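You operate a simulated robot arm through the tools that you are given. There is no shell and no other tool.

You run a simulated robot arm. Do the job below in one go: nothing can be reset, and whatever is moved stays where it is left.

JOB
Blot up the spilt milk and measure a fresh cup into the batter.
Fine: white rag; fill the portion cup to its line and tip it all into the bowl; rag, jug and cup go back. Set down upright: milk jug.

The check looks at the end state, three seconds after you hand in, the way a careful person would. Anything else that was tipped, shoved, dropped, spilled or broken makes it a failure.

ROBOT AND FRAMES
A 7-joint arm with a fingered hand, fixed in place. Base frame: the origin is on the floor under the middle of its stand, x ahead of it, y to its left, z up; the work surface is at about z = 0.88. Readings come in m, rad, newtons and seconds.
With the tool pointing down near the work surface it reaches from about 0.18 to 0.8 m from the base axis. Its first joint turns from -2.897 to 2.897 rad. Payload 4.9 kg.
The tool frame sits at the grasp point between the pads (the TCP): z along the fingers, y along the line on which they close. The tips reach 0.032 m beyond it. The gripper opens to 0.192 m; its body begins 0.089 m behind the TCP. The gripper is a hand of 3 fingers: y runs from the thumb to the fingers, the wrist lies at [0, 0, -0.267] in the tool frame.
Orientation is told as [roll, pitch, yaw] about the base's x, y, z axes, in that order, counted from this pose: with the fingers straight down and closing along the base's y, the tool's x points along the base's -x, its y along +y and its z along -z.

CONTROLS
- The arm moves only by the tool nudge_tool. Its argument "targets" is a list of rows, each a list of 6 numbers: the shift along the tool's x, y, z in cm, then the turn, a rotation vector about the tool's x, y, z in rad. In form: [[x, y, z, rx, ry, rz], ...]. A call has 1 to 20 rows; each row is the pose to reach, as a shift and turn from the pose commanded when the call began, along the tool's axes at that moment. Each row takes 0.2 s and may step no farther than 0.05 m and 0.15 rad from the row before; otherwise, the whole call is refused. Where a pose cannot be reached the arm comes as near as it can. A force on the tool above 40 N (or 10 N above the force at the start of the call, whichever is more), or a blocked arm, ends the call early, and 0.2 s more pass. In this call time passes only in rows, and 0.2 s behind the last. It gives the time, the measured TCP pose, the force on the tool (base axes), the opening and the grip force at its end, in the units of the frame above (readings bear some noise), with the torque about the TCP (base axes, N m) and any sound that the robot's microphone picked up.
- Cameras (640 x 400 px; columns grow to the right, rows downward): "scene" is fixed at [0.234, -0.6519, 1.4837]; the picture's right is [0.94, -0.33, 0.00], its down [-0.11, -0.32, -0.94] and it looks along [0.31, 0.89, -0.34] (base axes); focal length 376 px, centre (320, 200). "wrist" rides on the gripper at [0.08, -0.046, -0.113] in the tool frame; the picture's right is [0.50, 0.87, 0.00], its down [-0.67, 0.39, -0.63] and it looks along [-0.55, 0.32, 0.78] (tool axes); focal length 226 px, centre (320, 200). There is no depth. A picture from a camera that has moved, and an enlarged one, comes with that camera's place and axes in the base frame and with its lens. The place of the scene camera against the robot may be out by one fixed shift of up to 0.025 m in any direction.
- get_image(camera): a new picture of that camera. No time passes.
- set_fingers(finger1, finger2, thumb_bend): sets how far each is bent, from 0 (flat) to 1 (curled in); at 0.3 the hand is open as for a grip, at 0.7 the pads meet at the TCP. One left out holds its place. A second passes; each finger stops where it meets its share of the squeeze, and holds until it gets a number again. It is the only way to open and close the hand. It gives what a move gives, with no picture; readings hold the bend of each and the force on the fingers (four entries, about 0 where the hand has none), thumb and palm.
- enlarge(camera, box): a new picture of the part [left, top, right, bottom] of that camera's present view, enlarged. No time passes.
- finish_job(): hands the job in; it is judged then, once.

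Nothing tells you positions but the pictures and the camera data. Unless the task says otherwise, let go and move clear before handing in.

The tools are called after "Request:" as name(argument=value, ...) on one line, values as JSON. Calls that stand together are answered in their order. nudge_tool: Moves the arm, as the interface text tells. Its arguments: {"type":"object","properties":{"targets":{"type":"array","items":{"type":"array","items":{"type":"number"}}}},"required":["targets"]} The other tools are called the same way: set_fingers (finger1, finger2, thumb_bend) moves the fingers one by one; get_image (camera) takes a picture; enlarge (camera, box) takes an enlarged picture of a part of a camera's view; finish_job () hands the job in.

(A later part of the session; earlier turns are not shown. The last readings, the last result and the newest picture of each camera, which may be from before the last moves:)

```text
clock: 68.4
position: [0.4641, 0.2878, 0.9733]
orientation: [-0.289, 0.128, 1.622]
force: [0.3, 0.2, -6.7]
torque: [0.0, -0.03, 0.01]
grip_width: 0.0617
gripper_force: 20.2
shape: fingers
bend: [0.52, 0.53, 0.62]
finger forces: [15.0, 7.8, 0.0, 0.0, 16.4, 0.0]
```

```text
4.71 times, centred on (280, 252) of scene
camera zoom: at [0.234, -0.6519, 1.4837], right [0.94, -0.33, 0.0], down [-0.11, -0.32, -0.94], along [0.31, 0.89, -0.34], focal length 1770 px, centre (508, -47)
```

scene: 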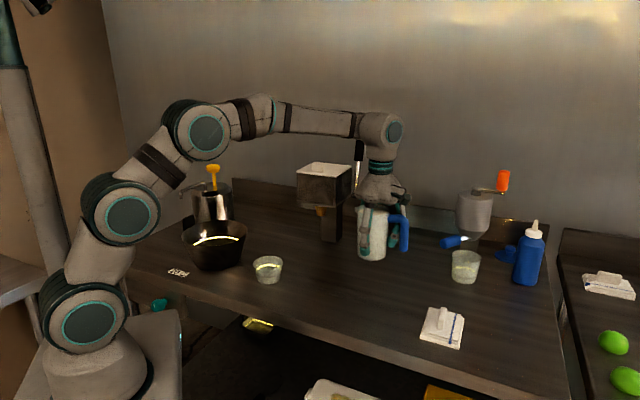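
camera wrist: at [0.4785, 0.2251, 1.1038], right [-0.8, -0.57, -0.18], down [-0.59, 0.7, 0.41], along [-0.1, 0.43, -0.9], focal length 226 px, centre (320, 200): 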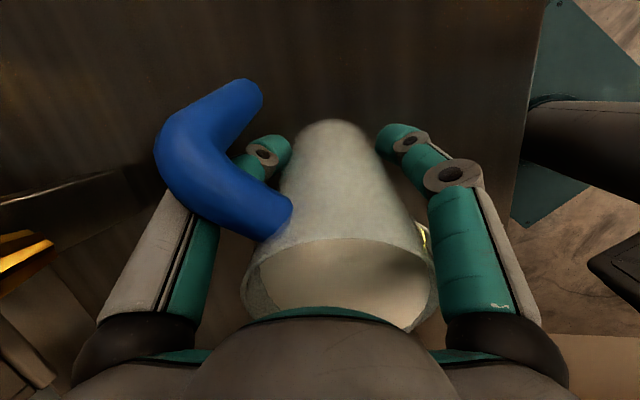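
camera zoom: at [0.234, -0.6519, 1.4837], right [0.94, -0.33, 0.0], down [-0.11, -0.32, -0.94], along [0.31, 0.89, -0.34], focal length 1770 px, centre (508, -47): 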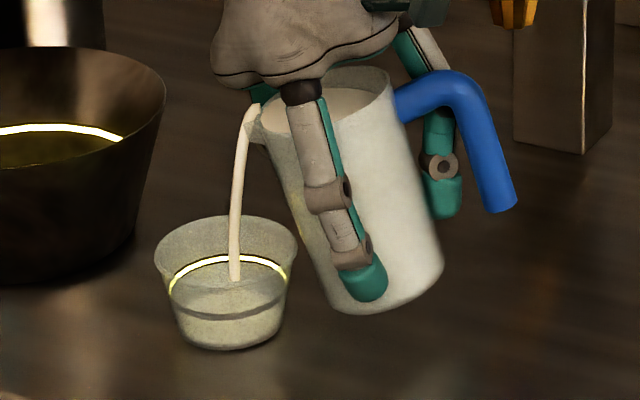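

Flow is slow; tipping 3° further.

Request:
nudge_tool(targets=[[0, 0, 0, 0.016, 0.0072, 0], [0, 0, 0, 0.032, 0.0145, 0], [0, 0, 0, 0.0477, 0.0217, 0], [0, 0, 0, 0.0477, 0.0217, 0]])

Request:
enlarge(camera="scene", box=[230, 210, 330, 295])

```text
clock: 69.4
position: [0.4635, 0.29, 0.9762]
orientation: [-0.338, 0.148, 1.616]
force: [-0.3, -0.1, -7.0]
torque: [0.05, 0.0, -0.02]
grip_width: 0.0618
gripper_force: 19.3
shape: fingers
bend: [0.52, 0.53, 0.62]
finger forces: [15.1, 8.1, 0.0, 0.1, 16.3, 0.1]
```

```text
4.71 times, centred on (280, 252) of scene
camera zoom: at [0.234, -0.6519, 1.4837], right [0.94, -0.33, 0.0], down [-0.11, -0.32, -0.94], along [0.31, 0.89, -0.34], focal length 1770 px, centre (508, -47)
```

zoom: 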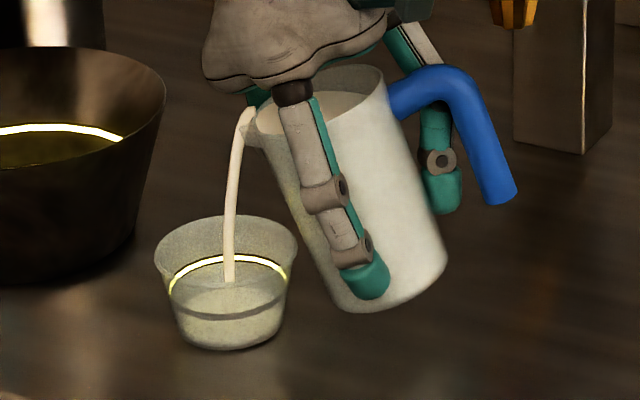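

Request:
enlarge(camera="scene", box=[255, 245, 305, 290])

Request:
nudge_tool(targets=[[0, 0, 0, 0, 0, 0], [0, 0, 0, 0, 0, 0], [0, 0, 0, 0, 0, 0], [0, 0, 0, 0, 0, 0], [0, 0, 0, 0, 0, 0]])

Request:
enlarge(camera="scene", box=[255, 245, 305, 290])

```text
8.89 times, centred on (280, 268) of scene
camera zoom: at [0.234, -0.6519, 1.4837], right [0.94, -0.33, 0.0], down [-0.11, -0.32, -0.94], along [0.31, 0.89, -0.34], focal length 3343 px, centre (676, -400)
```

zoom: 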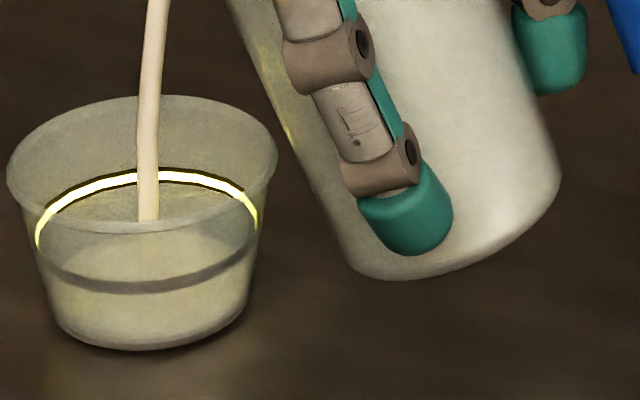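

```text
clock: 70.6
position: [0.4633, 0.2892, 0.975]
orientation: [-0.338, 0.15, 1.615]
force: [-0.1, 0.2, -6.5]
torque: [0.04, -0.01, -0.01]
grip_width: 0.0618
gripper_force: 20.1
shape: fingers
bend: [0.52, 0.53, 0.62]
finger forces: [15.1, 8.1, 0.1, 0.1, 16.4, 0.0]
```

```text
8.89 times, centred on (280, 268) of scene
camera zoom: at [0.234, -0.6519, 1.4837], right [0.94, -0.33, 0.0], down [-0.11, -0.32, -0.94], along [0.31, 0.89, -0.34], focal length 3343 px, centre (676, -400)
```

zoom: 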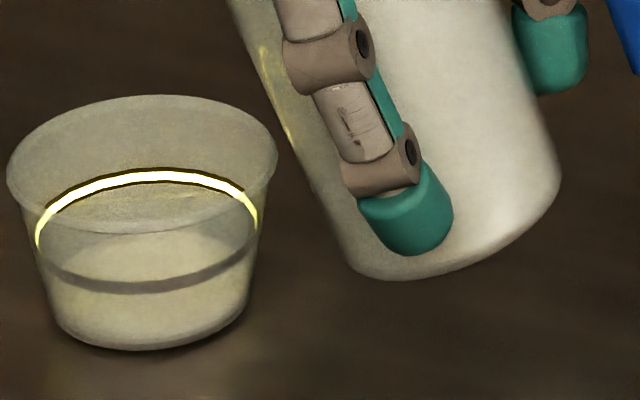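

The first batch settled and the stream stopped: cup is roughly a quarter full, with the line ring still well above the surface. Tipping 4° more.

Request:
nudge_tool(targets=[[0.03, -0.07, 0.03, 0.021, 0.0097, 0], [0.06, -0.13, 0.06, 0.042, 0.0193, 0], [0.09, -0.2, 0.09, 0.0635, 0.029, 0], [0.09, -0.2, 0.09, 0.0635, 0.029, 0]])

Request:
enlarge(camera="scene", box=[230, 210, 330, 295])

Request:
nudge_tool(targets=[[0, 0, 0, 0, 0, 0], [0, 0, 0, 0, 0, 0], [0, 0, 0, 0, 0, 0], [0, 0, 0, 0, 0, 0], [0, 0, 0, 0, 0, 0], [0, 0, 0, 0, 0, 0]])

Request:
enlarge(camera="scene", box=[255, 245, 305, 290])

```text
clock: 71.6
position: [0.4662, 0.2881, 0.9765]
orientation: [-0.404, 0.176, 1.604]
force: [0.2, 0.4, -6.6]
torque: [0.03, 0.0, -0.02]
grip_width: 0.062
gripper_force: 19.7
shape: fingers
bend: [0.52, 0.53, 0.62]
finger forces: [15.2, 8.2, 0.0, 0.0, 16.5, 0.0]
```

```text
4.71 times, centred on (280, 252) of scene
camera zoom: at [0.234, -0.6519, 1.4837], right [0.94, -0.33, 0.0], down [-0.11, -0.32, -0.94], along [0.31, 0.89, -0.34], focal length 1770 px, centre (508, -47)
```

zoom: 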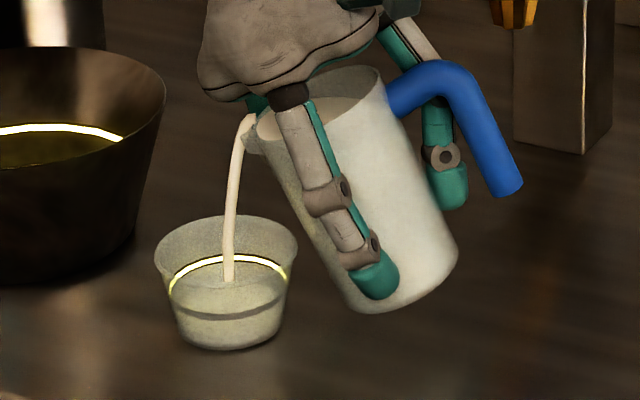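

```text
clock: 73.0
position: [0.4673, 0.2869, 0.9756]
orientation: [-0.401, 0.174, 1.603]
force: [0.6, -0.3, -6.2]
torque: [0.03, -0.01, -0.01]
grip_width: 0.0619
gripper_force: 19.7
shape: fingers
bend: [0.52, 0.53, 0.62]
finger forces: [15.2, 8.2, 0.1, 0.1, 16.4, 0.1]
```

```text
8.89 times, centred on (280, 268) of scene
camera zoom: at [0.234, -0.6519, 1.4837], right [0.94, -0.33, 0.0], down [-0.11, -0.32, -0.94], along [0.31, 0.89, -0.34], focal length 3343 px, centre (676, -400)
```

zoom: 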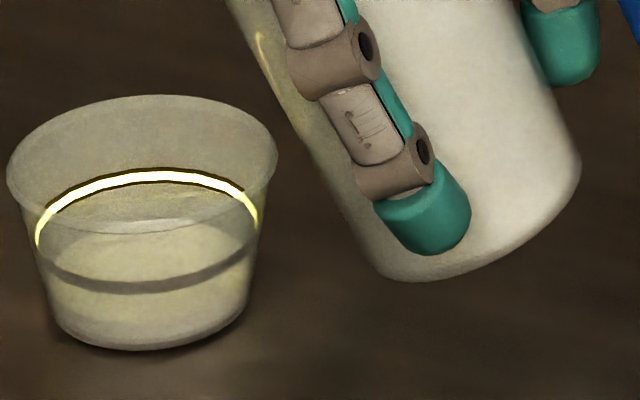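

Level is up to around halfway to the ring. Another 4°.

Request:
nudge_tool(targets=[[0.02, -0.05, 0.03, 0.021, 0.0097, 0], [0.05, -0.1, 0.05, 0.042, 0.0193, 0], [0.07, -0.16, 0.08, 0.0635, 0.029, 0], [0.07, -0.16, 0.08, 0.0635, 0.029, 0]])

Request:
enlarge(camera="scene", box=[230, 210, 330, 295])

Request:
nudge_tool(targets=[[0, 0, 0, 0, 0, 0], [0, 0, 0, 0, 0, 0], [0, 0, 0, 0, 0, 0], [0, 0, 0, 0, 0, 0], [0, 0, 0, 0, 0, 0], [0, 0, 0, 0, 0, 0]])

Request:
enlarge(camera="scene", box=[255, 245, 305, 290])

```text
clock: 74.0
position: [0.4677, 0.2864, 0.975]
orientation: [-0.468, 0.201, 1.592]
force: [0.9, -0.3, -5.6]
torque: [0.0, -0.03, 0.02]
grip_width: 0.0619
gripper_force: 20.0
shape: fingers
bend: [0.52, 0.53, 0.62]
finger forces: [15.3, 8.4, 0.1, 0.0, 16.6, 0.0]
```

```text
4.71 times, centred on (280, 252) of scene
camera zoom: at [0.234, -0.6519, 1.4837], right [0.94, -0.33, 0.0], down [-0.11, -0.32, -0.94], along [0.31, 0.89, -0.34], focal length 1770 px, centre (508, -47)
```

zoom: 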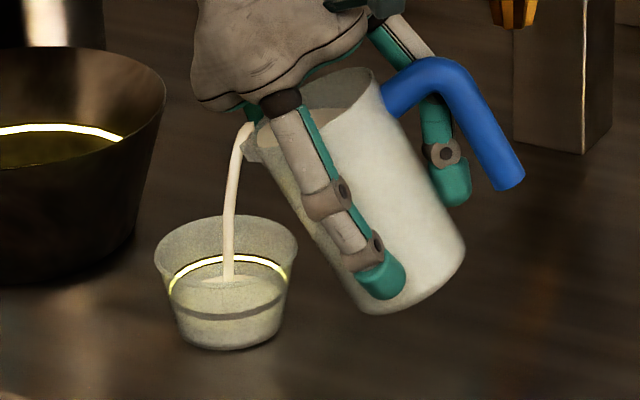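

```text
clock: 75.4
position: [0.4687, 0.2876, 0.9752]
orientation: [-0.469, 0.202, 1.592]
force: [-0.7, 0.0, -6.3]
torque: [0.01, -0.01, -0.05]
grip_width: 0.062
gripper_force: 20.0
shape: fingers
bend: [0.52, 0.53, 0.62]
finger forces: [15.3, 8.4, 0.0, 0.0, 16.6, 0.0]
```

```text
8.89 times, centred on (280, 268) of scene
camera zoom: at [0.234, -0.6519, 1.4837], right [0.94, -0.33, 0.0], down [-0.11, -0.32, -0.94], along [0.31, 0.89, -0.34], focal length 3343 px, centre (676, -400)
```

zoom: 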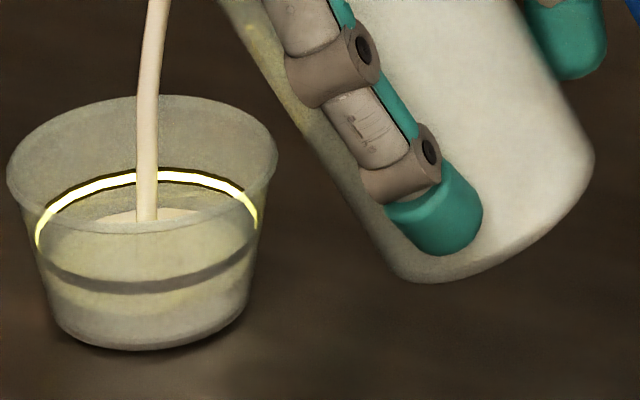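

Still flowing at 27–29°; holding and watching.

Request:
nudge_tool(targets=[[0, 0, 0, 0, 0, 0], [0, 0, 0, 0, 0, 0], [0, 0, 0, 0, 0, 0], [0, 0, 0, 0, 0, 0]])

Request:
enlarge(camera="scene", box=[255, 245, 305, 290])

```text
clock: 76.4
position: [0.468, 0.2872, 0.9749]
orientation: [-0.467, 0.2, 1.592]
force: [-0.3, 0.1, -6.8]
torque: [0.04, 0.01, -0.02]
grip_width: 0.0617
gripper_force: 20.6
shape: fingers
bend: [0.52, 0.53, 0.62]
finger forces: [15.3, 8.5, 0.0, 0.0, 16.6, 0.0]
```

```text
8.89 times, centred on (280, 268) of scene
camera zoom: at [0.234, -0.6519, 1.4837], right [0.94, -0.33, 0.0], down [-0.11, -0.32, -0.94], along [0.31, 0.89, -0.34], focal length 3343 px, centre (676, -400)
```

zoom: 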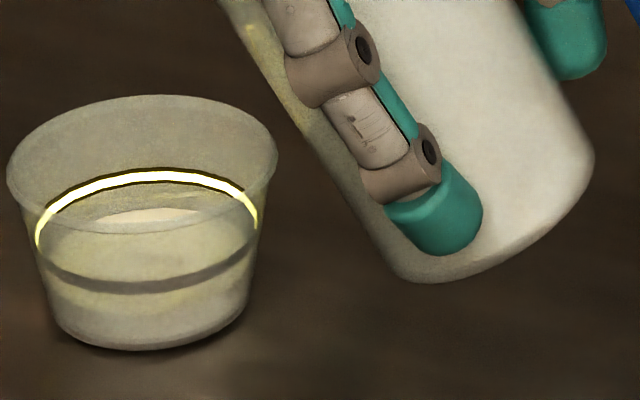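

Stream ended; surface now just below the ring's far arc but needs more. Another 4°.

Request:
nudge_tool(targets=[[0.02, -0.04, 0.02, 0.021, 0.0097, 0], [0.03, -0.08, 0.05, 0.042, 0.0193, 0], [0.05, -0.12, 0.07, 0.0635, 0.029, 0], [0.05, -0.12, 0.07, 0.0635, 0.029, 0]])

Request:
enlarge(camera="scene", box=[230, 210, 330, 295])

Request:
nudge_tool(targets=[[0, 0, 0, 0, 0, 0], [0, 0, 0, 0, 0, 0], [0, 0, 0, 0, 0, 0], [0, 0, 0, 0, 0, 0], [0, 0, 0, 0, 0, 0], [0, 0, 0, 0, 0, 0]])

Request:
enlarge(camera="scene", box=[255, 245, 305, 290])

```text
clock: 77.4
position: [0.4711, 0.2856, 0.9754]
orientation: [-0.534, 0.227, 1.578]
force: [0.2, 0.0, -6.5]
torque: [-0.02, 0.02, 0.0]
grip_width: 0.062
gripper_force: 19.9
shape: fingers
bend: [0.52, 0.53, 0.62]
finger forces: [15.4, 8.5, 0.0, 0.0, 16.7, 0.1]
```

```text
4.71 times, centred on (280, 252) of scene
camera zoom: at [0.234, -0.6519, 1.4837], right [0.94, -0.33, 0.0], down [-0.11, -0.32, -0.94], along [0.31, 0.89, -0.34], focal length 1770 px, centre (508, -47)
```

zoom: 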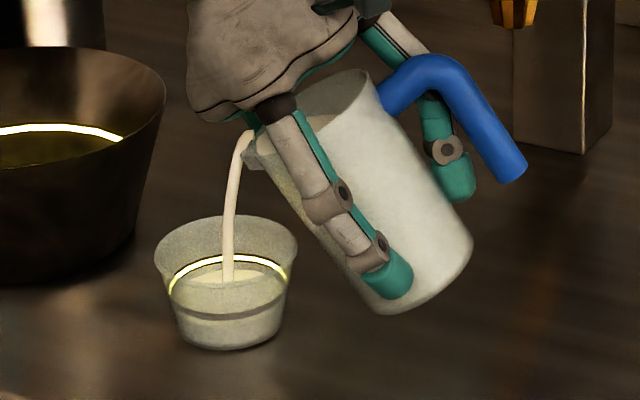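

```text
clock: 78.8
position: [0.4698, 0.2868, 0.9749]
orientation: [-0.532, 0.228, 1.579]
force: [-0.3, 0.1, -6.5]
torque: [0.02, -0.01, -0.04]
grip_width: 0.0618
gripper_force: 21.0
shape: fingers
bend: [0.52, 0.53, 0.62]
finger forces: [15.5, 8.4, 0.1, 0.0, 16.7, 0.0]
```

```text
8.89 times, centred on (280, 268) of scene
camera zoom: at [0.234, -0.6519, 1.4837], right [0.94, -0.33, 0.0], down [-0.11, -0.32, -0.94], along [0.31, 0.89, -0.34], focal length 3343 px, centre (676, -400)
```

zoom: 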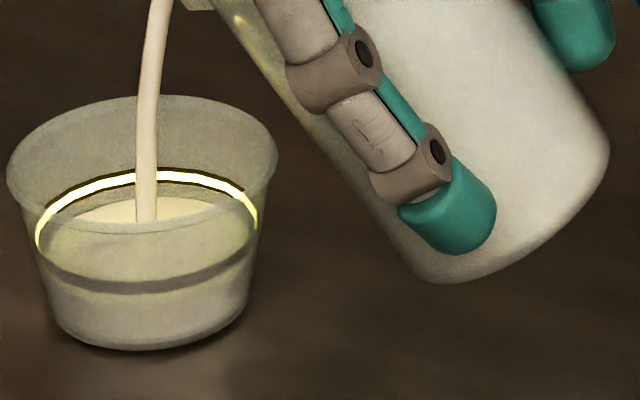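

Request:
nudge_tool(targets=[[0, 0, 0, 0, 0, 0], [0, 0, 0, 0, 0, 0], [0, 0, 0, 0, 0, 0], [0, 0, 0, 0, 0, 0], [0, 0, 0, 0, 0, 0]])

Request:
enlarge(camera="scene", box=[255, 245, 305, 290])

```text
clock: 80.0
position: [0.4709, 0.2868, 0.9751]
orientation: [-0.534, 0.227, 1.579]
force: [0.2, 0.1, -6.4]
torque: [0.01, -0.01, 0.01]
grip_width: 0.0616
gripper_force: 20.3
shape: fingers
bend: [0.52, 0.53, 0.62]
finger forces: [15.3, 8.5, 0.1, 0.0, 16.7, 0.0]
```

```text
8.89 times, centred on (280, 268) of scene
camera zoom: at [0.234, -0.6519, 1.4837], right [0.94, -0.33, 0.0], down [-0.11, -0.32, -0.94], along [0.31, 0.89, -0.34], focal length 3343 px, centre (676, -400)
```

zoom: 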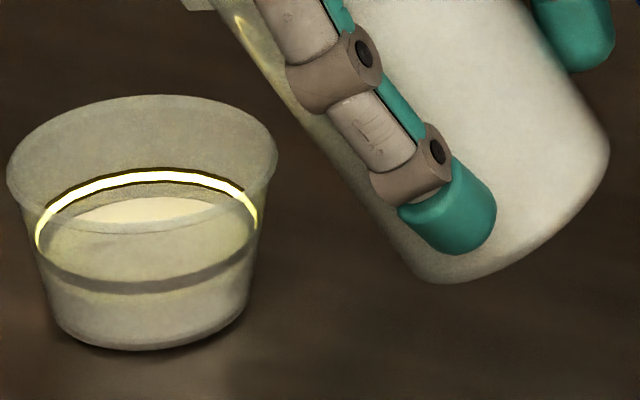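

About 20 px (a few millimetres) below the ring. Going 3° more, then fine steps.

Request:
nudge_tool(targets=[[0.01, -0.02, 0.02, 0.016, 0.0072, 0], [0.02, -0.04, 0.03, 0.032, 0.0145, 0], [0.03, -0.06, 0.04, 0.0477, 0.0217, 0], [0.03, -0.06, 0.04, 0.0477, 0.0217, 0], [0.03, -0.06, 0.04, 0.0477, 0.0217, 0], [0.03, -0.06, 0.04, 0.0477, 0.0217, 0], [0.03, -0.06, 0.04, 0.0477, 0.0217, 0], [0.03, -0.06, 0.04, 0.0477, 0.0217, 0]])

Request:
enlarge(camera="scene", box=[255, 245, 305, 290])

Request:
nudge_tool(targets=[[0, 0, 0, 0, 0, 0], [0, 0, 0, 0, 0, 0], [0, 0, 0, 0, 0, 0], [0, 0, 0, 0, 0, 0]])

Request:
enlarge(camera="scene", box=[255, 245, 305, 290])

```text
clock: 81.8
position: [0.4706, 0.2857, 0.9751]
orientation: [-0.584, 0.247, 1.567]
force: [0.8, 0.1, -6.2]
torque: [-0.01, -0.02, 0.0]
grip_width: 0.0617
gripper_force: 20.8
shape: fingers
bend: [0.52, 0.53, 0.62]
finger forces: [15.5, 8.8, 0.0, 0.0, 16.9, 0.0]
```

```text
8.89 times, centred on (280, 268) of scene
camera zoom: at [0.234, -0.6519, 1.4837], right [0.94, -0.33, 0.0], down [-0.11, -0.32, -0.94], along [0.31, 0.89, -0.34], focal length 3343 px, centre (676, -400)
```

zoom: 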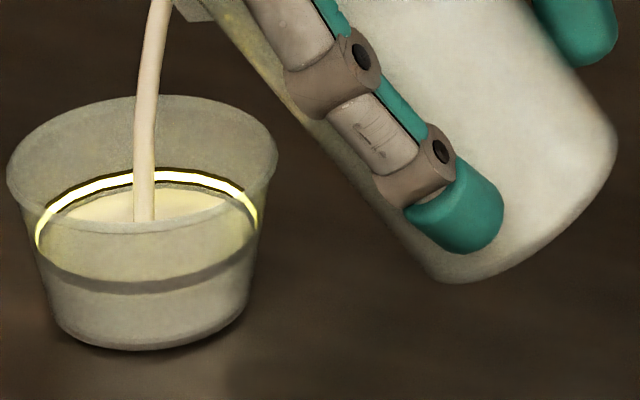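

```text
clock: 82.8
position: [0.4709, 0.2854, 0.975]
orientation: [-0.585, 0.244, 1.566]
force: [0.5, -0.4, -6.8]
torque: [0.04, 0.0, 0.03]
grip_width: 0.0615
gripper_force: 20.3
shape: fingers
bend: [0.52, 0.53, 0.62]
finger forces: [15.5, 8.6, 0.1, 0.0, 16.7, 0.0]
```

```text
8.89 times, centred on (280, 268) of scene
camera zoom: at [0.234, -0.6519, 1.4837], right [0.94, -0.33, 0.0], down [-0.11, -0.32, -0.94], along [0.31, 0.89, -0.34], focal length 3343 px, centre (676, -400)
```

zoom: 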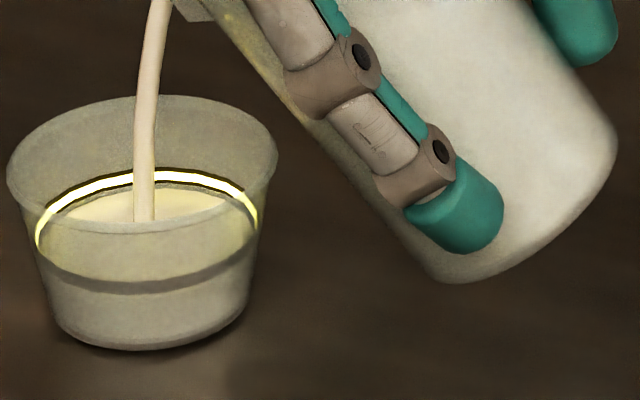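

Request:
nudge_tool(targets=[[0, 0, 0, 0, 0, 0], [0, 0, 0, 0, 0, 0], [0, 0, 0, 0, 0, 0], [0, 0, 0, 0, 0, 0]])

Request:
enlarge(camera="scene", box=[255, 253, 279, 270])

Request:
enlarge(camera="scene", box=[230, 210, 330, 295])

```text
clock: 83.8
position: [0.4714, 0.2862, 0.9743]
orientation: [-0.585, 0.245, 1.564]
force: [0.5, 0.6, -6.6]
torque: [0.02, 0.05, 0.02]
grip_width: 0.062
gripper_force: 20.9
shape: fingers
bend: [0.52, 0.53, 0.62]
finger forces: [15.5, 8.6, 0.0, 0.1, 16.7, 0.0]
```

```text
16.00 times, centred on (267, 262) of scene
camera zoom: at [0.234, -0.6519, 1.4837], right [0.94, -0.33, 0.0], down [-0.11, -0.32, -0.94], along [0.31, 0.89, -0.34], focal length 6018 px, centre (1168, -784)
```

zoom: 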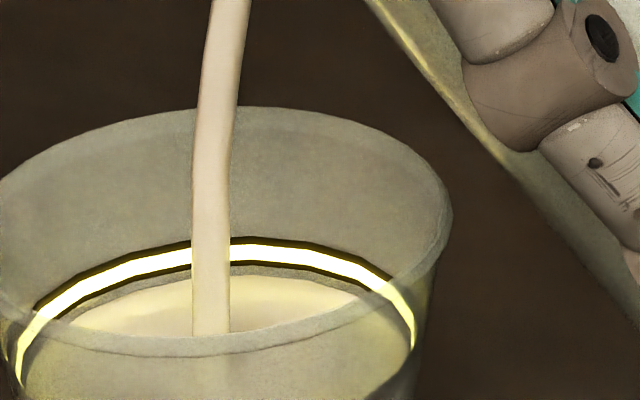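

```text
4.71 times, centred on (280, 252) of scene
camera zoom: at [0.234, -0.6519, 1.4837], right [0.94, -0.33, 0.0], down [-0.11, -0.32, -0.94], along [0.31, 0.89, -0.34], focal length 1770 px, centre (508, -47)
```

zoom: 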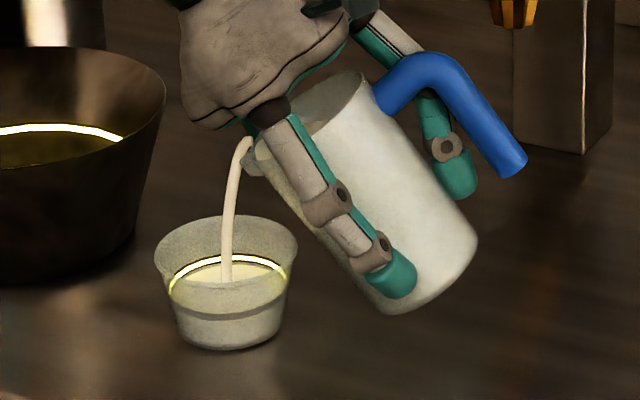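

The surface is now within 2–3 mm of the ring and still trickling in. Holding to let it settle.

Request:
nudge_tool(targets=[[0, 0, 0, 0, 0, 0], [0, 0, 0, 0, 0, 0], [0, 0, 0, 0, 0, 0], [0, 0, 0, 0, 0, 0]])

Request:
enlarge(camera="scene", box=[255, 253, 279, 270])

```text
clock: 84.8
position: [0.4705, 0.2847, 0.9747]
orientation: [-0.585, 0.245, 1.565]
force: [-0.3, -0.3, -5.4]
torque: [-0.02, 0.01, 0.03]
grip_width: 0.0617
gripper_force: 20.6
shape: fingers
bend: [0.52, 0.53, 0.62]
finger forces: [15.6, 8.5, 0.1, 0.1, 16.8, 0.1]
```

```text
16.00 times, centred on (267, 262) of scene
camera zoom: at [0.234, -0.6519, 1.4837], right [0.94, -0.33, 0.0], down [-0.11, -0.32, -0.94], along [0.31, 0.89, -0.34], focal length 6018 px, centre (1168, -784)
```

zoom: 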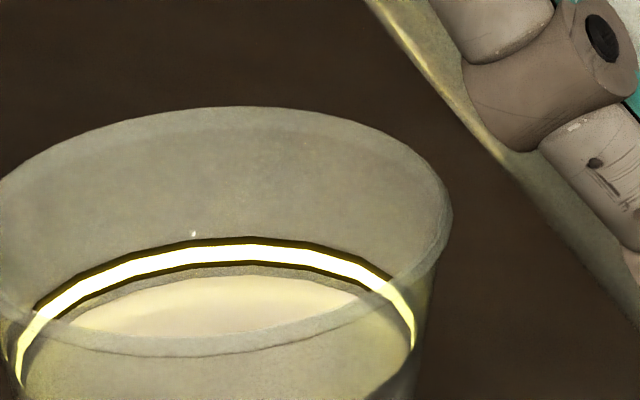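

Stopped again just below the ring. Adding a 2.5° increment.

Request:
nudge_tool(targets=[[0, -0.02, 0.01, 0.02, 0.009, 0], [0.01, -0.04, 0.03, 0.0397, 0.0181, 0], [0.01, -0.04, 0.03, 0.0397, 0.0181, 0], [0.01, -0.04, 0.03, 0.0397, 0.0181, 0], [0.01, -0.04, 0.03, 0.0397, 0.0181, 0], [0.01, -0.04, 0.03, 0.0397, 0.0181, 0], [0.01, -0.04, 0.03, 0.0397, 0.0181, 0], [0.01, -0.04, 0.03, 0.0397, 0.0181, 0], [0.01, -0.04, 0.03, 0.0397, 0.0181, 0], [0.01, -0.04, 0.03, 0.0397, 0.0181, 0], [0.01, -0.04, 0.03, 0.0397, 0.0181, 0], [0.01, -0.04, 0.03, 0.0397, 0.0181, 0]])

Request:
enlarge(camera="scene", box=[255, 253, 279, 270])

```text
clock: 87.4
position: [0.4716, 0.2852, 0.9754]
orientation: [-0.627, 0.26, 1.556]
force: [0.1, 0.1, -6.1]
torque: [0.01, -0.02, 0.0]
grip_width: 0.0613
gripper_force: 20.0
shape: fingers
bend: [0.52, 0.53, 0.62]
finger forces: [15.6, 8.7, 0.1, 0.0, 16.9, 0.0]
```

```text
16.00 times, centred on (267, 262) of scene
camera zoom: at [0.234, -0.6519, 1.4837], right [0.94, -0.33, 0.0], down [-0.11, -0.32, -0.94], along [0.31, 0.89, -0.34], focal length 6018 px, centre (1168, -784)
```

zoom: 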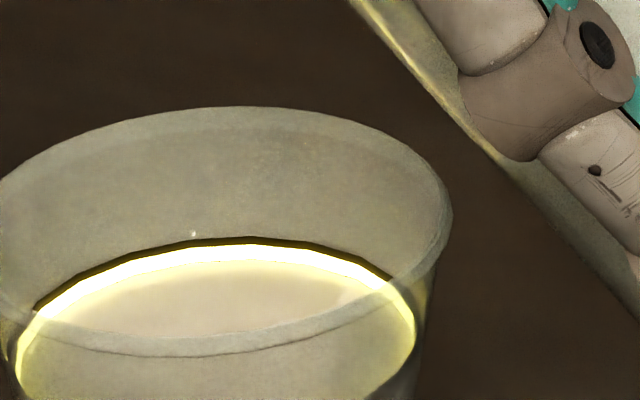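

Request:
enlarge(camera="scene", box=[256, 260, 276, 272])

Request:
enlarge(camera="scene", box=[252, 250, 292, 285])

Request:
get_image(camera="wrist")

```text
16.00 times, centred on (266, 266) of scene
camera zoom: at [0.234, -0.6519, 1.4837], right [0.94, -0.33, 0.0], down [-0.11, -0.32, -0.94], along [0.31, 0.89, -0.34], focal length 6018 px, centre (1184, -856)
```

zoom: 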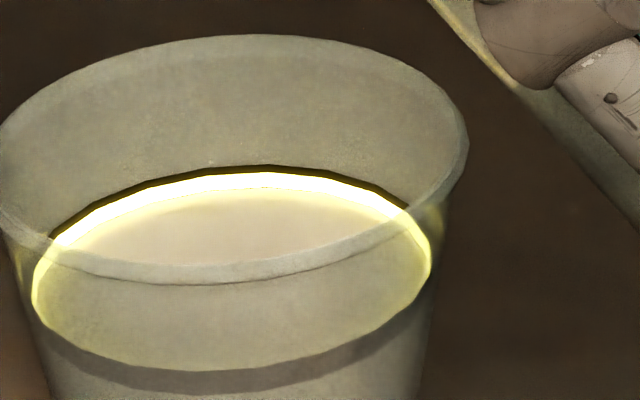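

```text
11.43 times, centred on (272, 268) of scene
camera zoom: at [0.234, -0.6519, 1.4837], right [0.94, -0.33, 0.0], down [-0.11, -0.32, -0.94], along [0.31, 0.89, -0.34], focal length 4298 px, centre (869, -571)
```

zoom: 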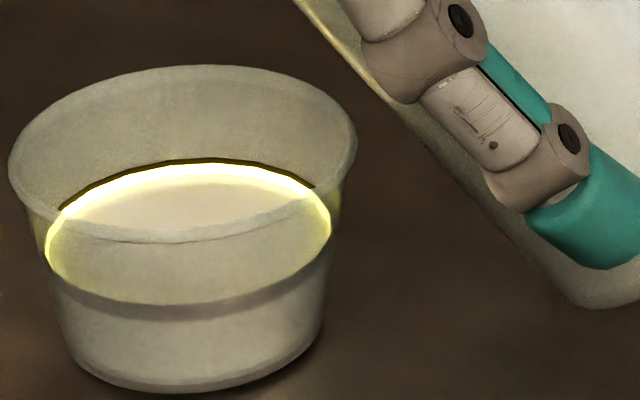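

```text
taken
camera wrist: at [0.4407, 0.2387, 1.1088], right [-0.71, -0.6, -0.36], down [-0.67, 0.73, 0.1], along [0.2, 0.32, -0.93], focal length 226 px, centre (320, 200)
```

wrist: 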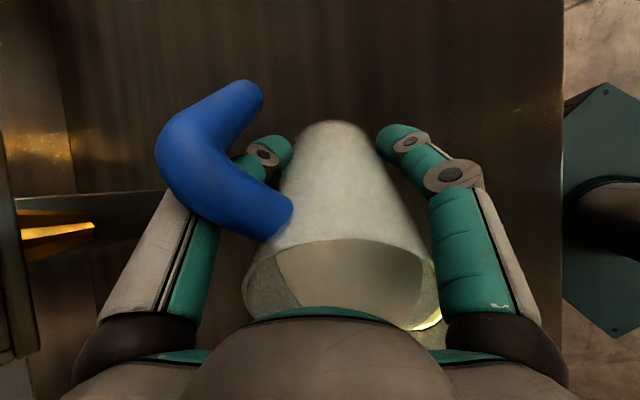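

The milk surface now meets the yellow line all the way round and the flow has stopped. I'll un-tilt, lift and back the jug away from the cup.

Request:
nudge_tool(targets=[[0, 0, 0, -0.091, -0.0415, 0], [0.26, -0.57, -0.78, -0.182, -0.083, 0], [0.84, -1.85, -0.93, -0.273, -0.1245, 0], [1.59, -3.48, -0.76, -0.364, -0.166, 0], [2.49, -5.47, -0.28, -0.455, -0.2075, 0], [3.41, -7.46, 0.19, -0.546, -0.249, 0], [4.32, -9.45, 0.67, -0.618, -0.282, 0], [4.32, -9.45, 0.67, -0.618, -0.282, 0]])

Request:
get_image(camera="scene")

Request:
get_image(camera="wrist")

Request:
enlarge(camera="scene", box=[230, 210, 360, 310])

```text
clock: 89.2
position: [0.5522, 0.2568, 1.033]
orientation: [0.006, -0.006, 1.64]
force: [0.2, -1.0, -5.4]
torque: [-0.01, -0.01, -0.04]
grip_width: 0.0612
gripper_force: 20.1
shape: fingers
bend: [0.52, 0.53, 0.62]
finger forces: [14.2, 8.3, 0.0, 0.1, 18.6, 0.0]
```

```text
taken
```

scene: 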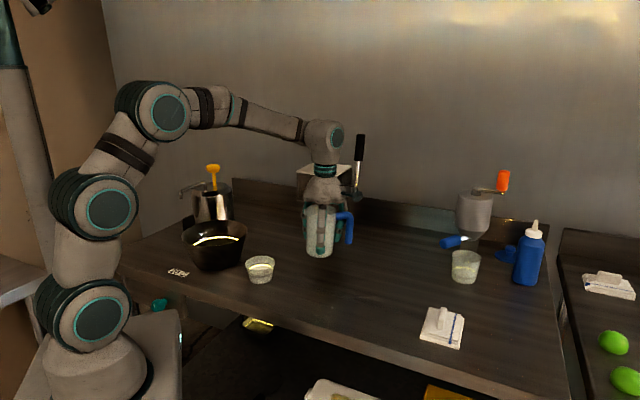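

```text
taken
camera wrist: at [0.604, 0.1781, 1.1444], right [-0.83, -0.56, 0.0], down [-0.43, 0.64, 0.64], along [-0.36, 0.53, -0.77], focal length 226 px, centre (320, 200)
```

wrist: 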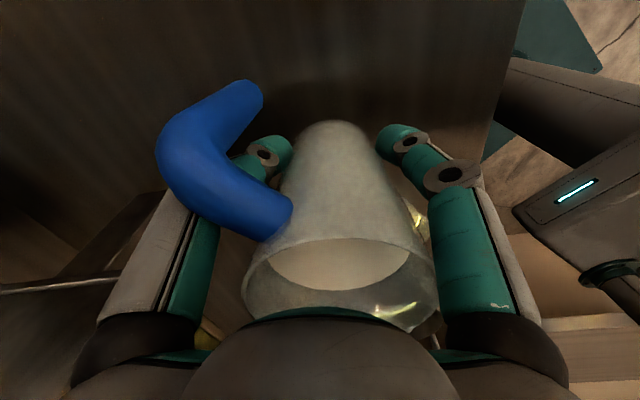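

```text
4.00 times, centred on (295, 260) of scene
camera zoom: at [0.234, -0.6519, 1.4837], right [0.94, -0.33, 0.0], down [-0.11, -0.32, -0.94], along [0.31, 0.89, -0.34], focal length 1504 px, centre (420, -40)
```

zoom: 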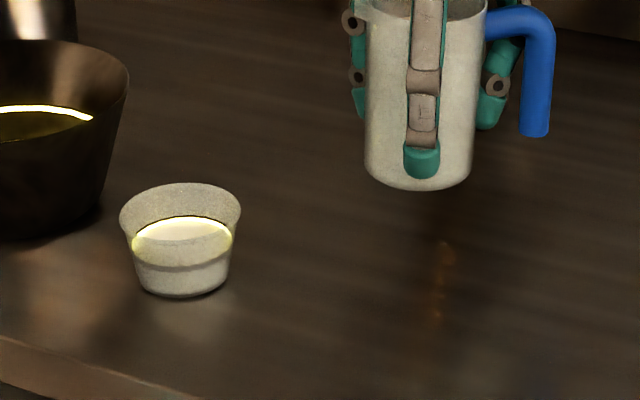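

Cup is filled to the line with no drips on the table. Now carrying the jug back to its original place, turning it back to its original heading.

Request:
nudge_tool(targets=[[0.4, -0.3, -0.1, 0.003, 0.003, 0.014], [1.1, -0.95, -0.4, 0.006, 0.006, 0.042], [2.2, -1.9, -0.8, 0.006, 0.006, 0.085], [3.5, -2.95, -1.2, 0.006, 0.006, 0.132], [4.8, -4.1, -1.5, 0.006, 0.006, 0.183], [6.2, -5.26, -1.5, 0.006, 0.006, 0.235], [7.5, -6.4, -1.5, 0.006, 0.006, 0.287], [8.9, -7.57, -1.5, 0.006, 0.006, 0.338], [10.1, -8.6, -1.5, 0.006, 0.006, 0.385], [11.3, -9.57, -1.5, 0.006, 0.006, 0.428], [12, -10.2, -1.5, 0.006, 0.006, 0.456], [12.37, -10.52, -1.5, 0.006, 0.006, 0.47], [12.37, -10.52, -1.5, 0.006, 0.006, 0.47]])

Request:
get_image(camera="scene")

Request:
enlarge(camera="scene", box=[310, 170, 450, 310])

Request:
get_image(camera="wrist")

```text
clock: 92.0
position: [0.6632, 0.1399, 1.048]
orientation: [0.0, 0.004, 1.169]
force: [-0.3, -0.3, -6.2]
torque: [-0.04, -0.04, -0.01]
grip_width: 0.0612
gripper_force: 20.6
shape: fingers
bend: [0.52, 0.53, 0.62]
finger forces: [14.1, 8.5, 0.1, 0.0, 18.9, 0.0]
```

```text
taken
```

scene: 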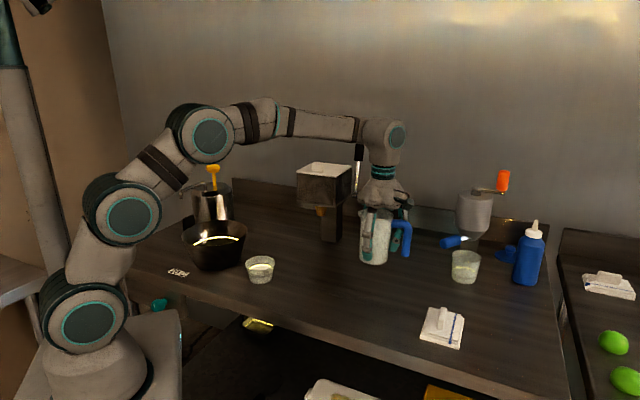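

```text
2.86 times, centred on (380, 240) of scene
camera zoom: at [0.234, -0.6519, 1.4837], right [0.94, -0.33, 0.0], down [-0.11, -0.32, -0.94], along [0.31, 0.89, -0.34], focal length 1075 px, centre (149, 86)
```

zoom: 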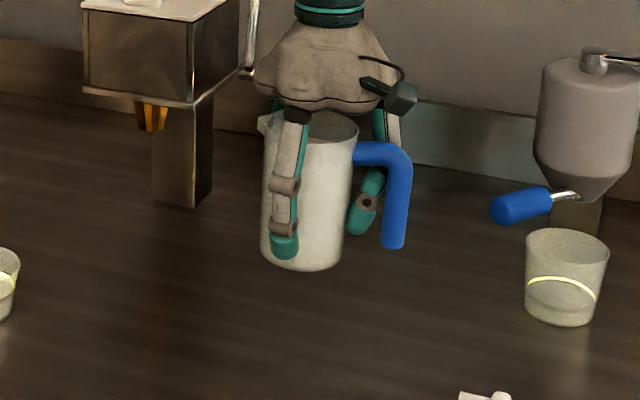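

```text
taken
camera wrist: at [0.6743, 0.0484, 1.1603], right [-0.99, -0.12, 0.0], down [-0.09, 0.77, 0.63], along [-0.08, 0.62, -0.78], focal length 226 px, centre (320, 200)
```

wrist: 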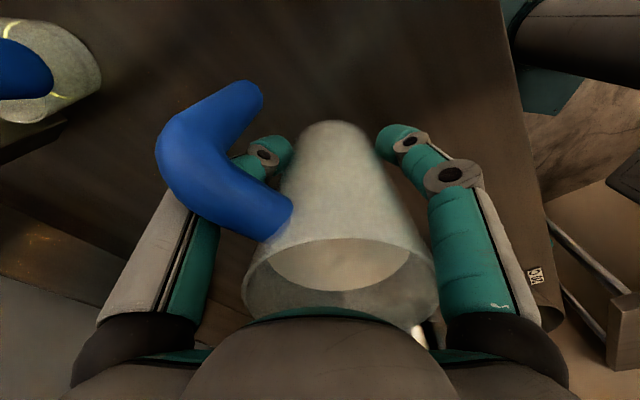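

The jug is back above its place, upright. Lowering it gently.

Request:
nudge_tool(targets=[[0, -0.1, 1, 0, 0, 0], [-0.1, -0.2, 2.5, 0, 0, 0], [-0.1, -0.2, 4.2, 0, 0, 0], [-0.1, -0.2, 6, 0, 0, 0], [-0.1, -0.2, 7.5, 0, 0, 0], [-0.1, -0.2, 8.5, 0, 0, 0], [-0.1, -0.2, 9.2, 0, 0, 0]])

Request:
enlarge(camera="scene", box=[310, 170, 450, 310])

```text
clock: 93.6
position: [0.6663, 0.1392, 0.9564]
orientation: [0.001, 0.004, 1.172]
force: [0.3, 0.1, -5.6]
torque: [0.0, -0.03, 0.02]
grip_width: 0.0613
gripper_force: 20.5
shape: fingers
bend: [0.52, 0.53, 0.62]
finger forces: [14.1, 8.4, 0.1, 0.0, 19.0, 0.0]
```

```text
2.86 times, centred on (380, 240) of scene
camera zoom: at [0.234, -0.6519, 1.4837], right [0.94, -0.33, 0.0], down [-0.11, -0.32, -0.94], along [0.31, 0.89, -0.34], focal length 1075 px, centre (149, 86)
```

zoom: 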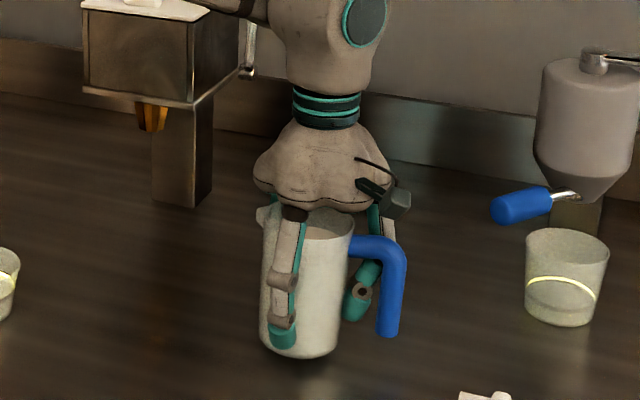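

Matches the original outline within a few pixels; about 1 cm to go. Lowering in fine steps until contact.

Request:
nudge_tool(targets=[[0, 0, 0.4, 0, 0, 0], [0, 0, 0.7, 0, 0, 0], [0, 0, 0.9, 0, 0, 0], [0, 0, 1.0, 0, 0, 0]])

Request:
enlarge(camera="scene", box=[310, 170, 450, 310])

```text
clock: 94.6
position: [0.6669, 0.1393, 0.9454]
orientation: [0.001, 0.002, 1.168]
force: [-0.2, 0.4, -5.4]
torque: [-0.02, -0.04, 0.01]
grip_width: 0.0614
gripper_force: 20.3
shape: fingers
bend: [0.52, 0.53, 0.62]
finger forces: [14.1, 8.6, 0.0, 0.1, 19.1, 0.0]
```

```text
2.86 times, centred on (380, 240) of scene
camera zoom: at [0.234, -0.6519, 1.4837], right [0.94, -0.33, 0.0], down [-0.11, -0.32, -0.94], along [0.31, 0.89, -0.34], focal length 1075 px, centre (149, 86)
```

zoom: 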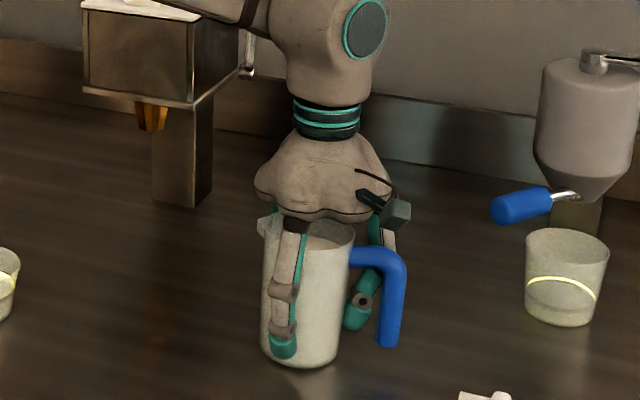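

Request:
nudge_tool(targets=[[0, 0, 0.15, 0, 0, 0], [0, 0, 0.3, 0, 0, 0]])

```text
clock: 95.2
position: [0.6663, 0.1379, 0.9456]
orientation: [-0.004, 0.002, 1.171]
force: [-0.8, -0.2, 6.9]
torque: [-0.22, -0.03, -0.01]
grip_width: 0.0613
gripper_force: 22.8
shape: fingers
bend: [0.52, 0.53, 0.61]
finger forces: [15.4, 8.9, 0.1, 0.0, 20.5, 0.0]
```

Contact made. Easing off slightly and releasing.

Request:
nudge_tool(targets=[[0, 0, -0.1, 0, 0, 0]])

Request:
set_fingers(finger1=0.49, finger2=0.49, thumb_bend=0.57)

Request:
enlarge(camera="scene", box=[310, 170, 450, 310])

```text
clock: 95.6
position: [0.6665, 0.1392, 0.9447]
orientation: [-0.001, 0.002, 1.17]
force: [2.3, 1.5, 5.2]
torque: [-0.09, -0.19, 0.02]
grip_width: 0.061
gripper_force: 22.0
shape: fingers
bend: [0.52, 0.53, 0.61]
finger forces: [14.3, 9.1, 0.0, 0.1, 20.9, 0.0]
```

```text
clock: 96.6
position: [0.6653, 0.1388, 0.9434]
orientation: [-0.001, 0.004, 1.17]
force: [-0.5, 0.3, 0.0]
torque: [-0.04, 0.03, 0.01]
grip_width: 0.0735
gripper_force: 0.0
shape: fingers
bend: [0.49, 0.49, 0.56]
finger forces: [0.0, 0.1, 0.0, 0.1, 0.0, 0.1]
```

```text
2.86 times, centred on (380, 240) of scene
camera zoom: at [0.234, -0.6519, 1.4837], right [0.94, -0.33, 0.0], down [-0.11, -0.32, -0.94], along [0.31, 0.89, -0.34], focal length 1075 px, centre (149, 86)
```

zoom: 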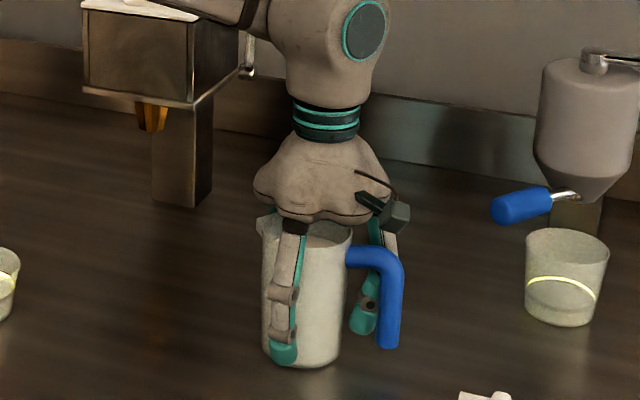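

The jug stands free and upright. Opening fully and rising straight up.

Request:
set_fingers(finger1=0.4, finger2=0.4, thumb_bend=0.43)

Request:
set_fingers(finger1=0.3, finger2=0.3, thumb_bend=0.3)

Request:
enlarge(camera="scene", box=[310, 170, 450, 310])

Request:
nudge_tool(targets=[[0, 0, -1, 0, 0, 0], [0, 0, -2.5, 0, 0, 0], [0, 0, -4.5, 0, 0, 0], [0, 0, -7, 0, 0, 0], [0, 0, -10, 0, 0, 0], [0, 0, -13, 0, 0, 0], [0, 0, -16, 0, 0, 0], [0, 0, -19, 0, 0, 0]])

Request:
get_image(camera="scene")

Request:
get_image(camera="wrist")

```text
clock: 97.6
position: [0.666, 0.1372, 0.9427]
orientation: [0.0, 0.003, 1.169]
force: [0.3, 0.8, 0.9]
torque: [-0.01, -0.01, -0.02]
grip_width: 0.12
gripper_force: 0.0
shape: fingers
bend: [0.4, 0.4, 0.43]
finger forces: [0.0, 0.0, 0.0, 0.0, 0.1, 0.0]
```

```text
clock: 98.6
position: [0.6656, 0.1393, 0.943]
orientation: [0.001, 0.005, 1.172]
force: [-0.2, 0.3, -0.7]
torque: [-0.01, -0.01, 0.0]
grip_width: 0.1679
gripper_force: 0.1
shape: fingers
bend: [0.3, 0.3, 0.3]
finger forces: [0.1, 0.0, 0.0, 0.1, 0.1, 0.0]
```

```text
2.86 times, centred on (380, 240) of scene
camera zoom: at [0.234, -0.6519, 1.4837], right [0.94, -0.33, 0.0], down [-0.11, -0.32, -0.94], along [0.31, 0.89, -0.34], focal length 1075 px, centre (149, 86)
```

zoom: 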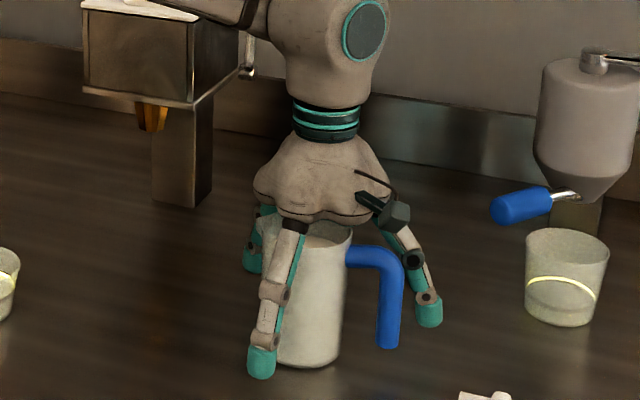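

```text
clock: 100.4
position: [0.6672, 0.1408, 1.1337]
orientation: [-0.001, 0.004, 1.169]
force: [0.1, -0.3, -0.7]
torque: [0.0, 0.03, -0.01]
grip_width: 0.1678
gripper_force: 0.0
shape: fingers
bend: [0.3, 0.3, 0.3]
finger forces: [0.0, 0.0, 0.0, 0.1, 0.0, 0.0]
```

```text
taken
```

scene: 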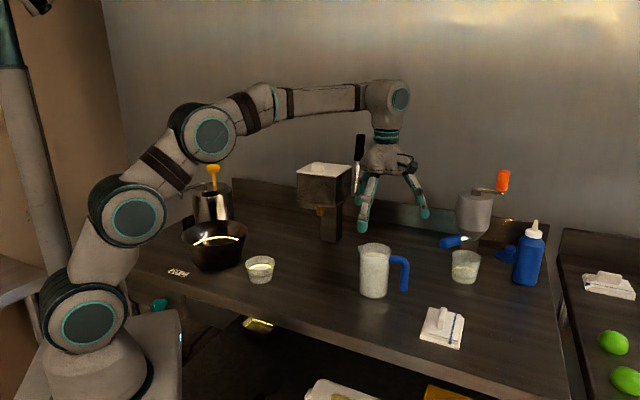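

```text
taken
camera wrist: at [0.677, 0.0491, 1.2461], right [-0.99, -0.12, 0.0], down [-0.09, 0.77, 0.63], along [-0.08, 0.62, -0.78], focal length 226 px, centre (320, 200)
```

wrist: 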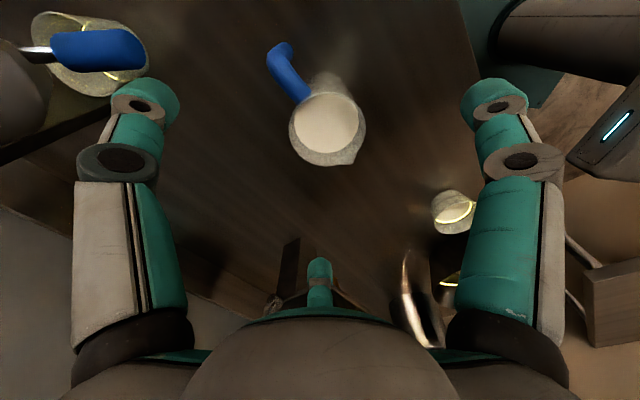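

The jug is back in place and upright. Next I'll move toward the cup and bowl for a good overhead look at the fill level and geometry.

Request:
nudge_tool(targets=[[0.15, 3.8, -0.9, 0, 0, 0], [0.3, 7.7, -1.8, 0, 0, 0], [0.45, 11.5, -2.7, 0, 0, 0], [0.6, 15.4, -3.6, 0, 0, 0], [0.75, 19.2, -3.6, 0, 0, 0], [0.9, 23, -3.6, 0, 0, 0], [1.05, 26.8, -3.6, 0, 0, 0], [1.15, 30.7, -3.6, 0, 0, 0]])

Request:
get_image(camera="wrist")

Request:
get_image(camera="scene")

```text
clock: 102.2
position: [0.3805, 0.2473, 1.1697]
orientation: [0.001, 0.004, 1.17]
force: [0.7, -1.0, -0.1]
torque: [0.01, -0.07, -0.02]
grip_width: 0.1677
gripper_force: 0.0
shape: fingers
bend: [0.3, 0.3, 0.3]
finger forces: [0.0, 0.1, 0.1, 0.0, 0.0, 0.0]
```

```text
taken
camera wrist: at [0.3901, 0.1574, 1.2822], right [-0.99, -0.12, 0.0], down [-0.09, 0.77, 0.63], along [-0.08, 0.62, -0.78], focal length 226 px, centre (320, 200)
```

wrist: 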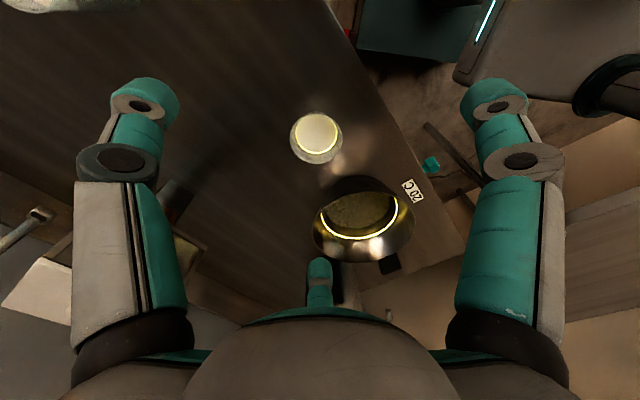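

```text
taken
```

scene: 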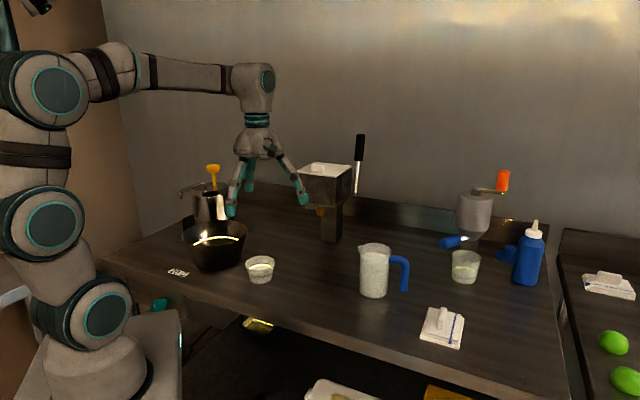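

Request:
enlarge(camera="wrist", box=[280, 100, 430, 280])

Request:
enlarge(camera="wrist", box=[280, 105, 350, 170])

Request:
enlarge(camera="scene", box=[170, 180, 290, 300])

```text
2.22 times, centred on (355, 190) of wrist
camera zoom: at [0.3901, 0.1574, 1.2822], right [-0.99, -0.12, 0.0], down [-0.09, 0.77, 0.63], along [-0.08, 0.62, -0.78], focal length 502 px, centre (242, 222)
```

zoom: 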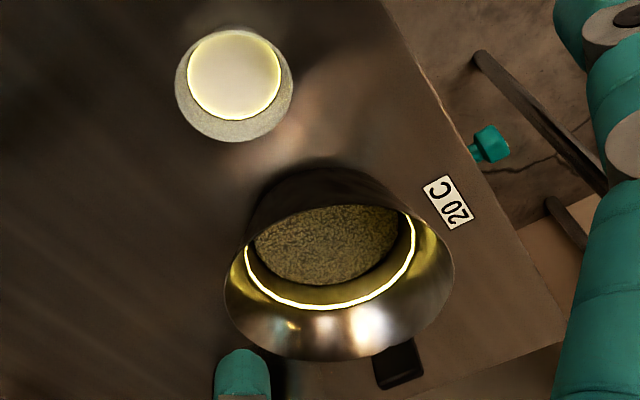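

```text
6.15 times, centred on (315, 138) of wrist
camera zoom: at [0.3901, 0.1574, 1.2822], right [-0.99, -0.12, 0.0], down [-0.09, 0.77, 0.63], along [-0.08, 0.62, -0.78], focal length 1391 px, centre (351, 585)
```

zoom: 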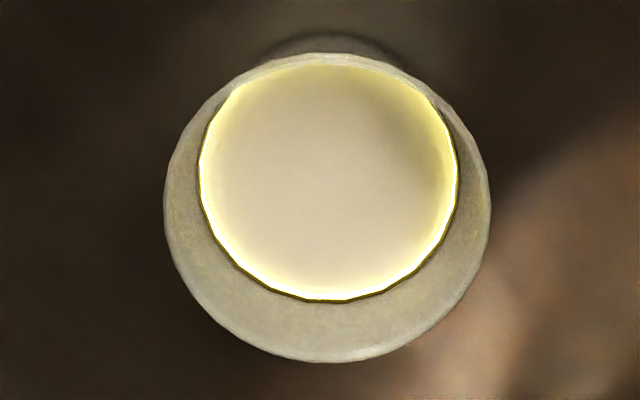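

```text
3.33 times, centred on (230, 240) of scene
camera zoom: at [0.234, -0.6519, 1.4837], right [0.94, -0.33, 0.0], down [-0.11, -0.32, -0.94], along [0.31, 0.89, -0.34], focal length 1254 px, centre (620, 67)
```

zoom: 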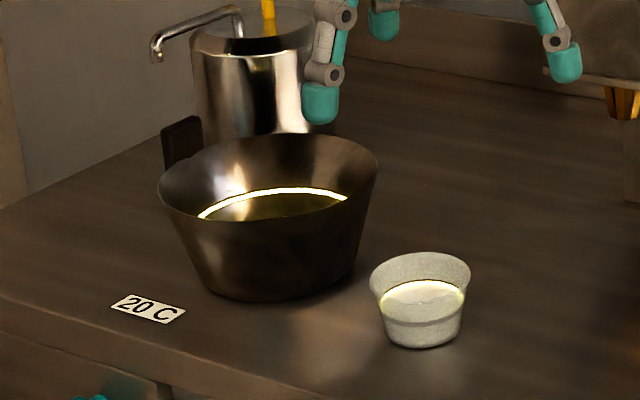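

The milk meets the ring all the way round as seen from above — good fill. The cup is at (0.376, 0.309); the bowl centre ≈ (0.264, 0.470), rim z ≈ 0.967. Before grasping the full cup, I'll rehearse the tipping pose high above the bowl with an empty hand to be sure it is reachable.

Request:
nudge_tool(targets=[[-2.2, 2, -0.5, 0, 0, -0.13], [-4.5, 4, -1, 0, 0, -0.26], [-6.7, 5.9, -1.5, 0, 0, -0.39], [-9, 7.9, -2, 0, 0, -0.52], [-11.2, 9.8, -2.5, 0, 0, -0.65], [-13.4, 11.8, -3, 0, 0, -0.78], [-15.7, 13.8, -3, 0, 0, -0.91], [-17.9, 15.7, -3, 0, 0, -1.04], [-20.2, 17.7, -3, 0, 0, -1.17]])

Request:
get_image(camera="scene")

```text
clock: 104.2
position: [0.2939, 0.5042, 1.1991]
orientation: [0.002, 0.0, 2.343]
force: [0.2, 0.4, 1.0]
torque: [0.03, -0.04, 0.02]
grip_width: 0.1679
gripper_force: 0.1
shape: fingers
bend: [0.3, 0.3, 0.3]
finger forces: [0.0, 0.0, 0.1, 0.1, 0.0, 0.1]
```

```text
taken
```

scene: 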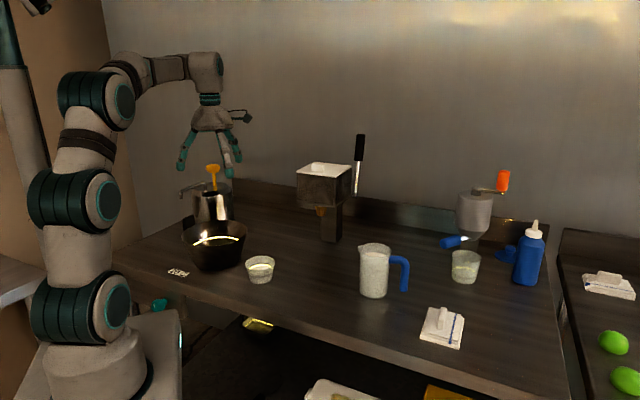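

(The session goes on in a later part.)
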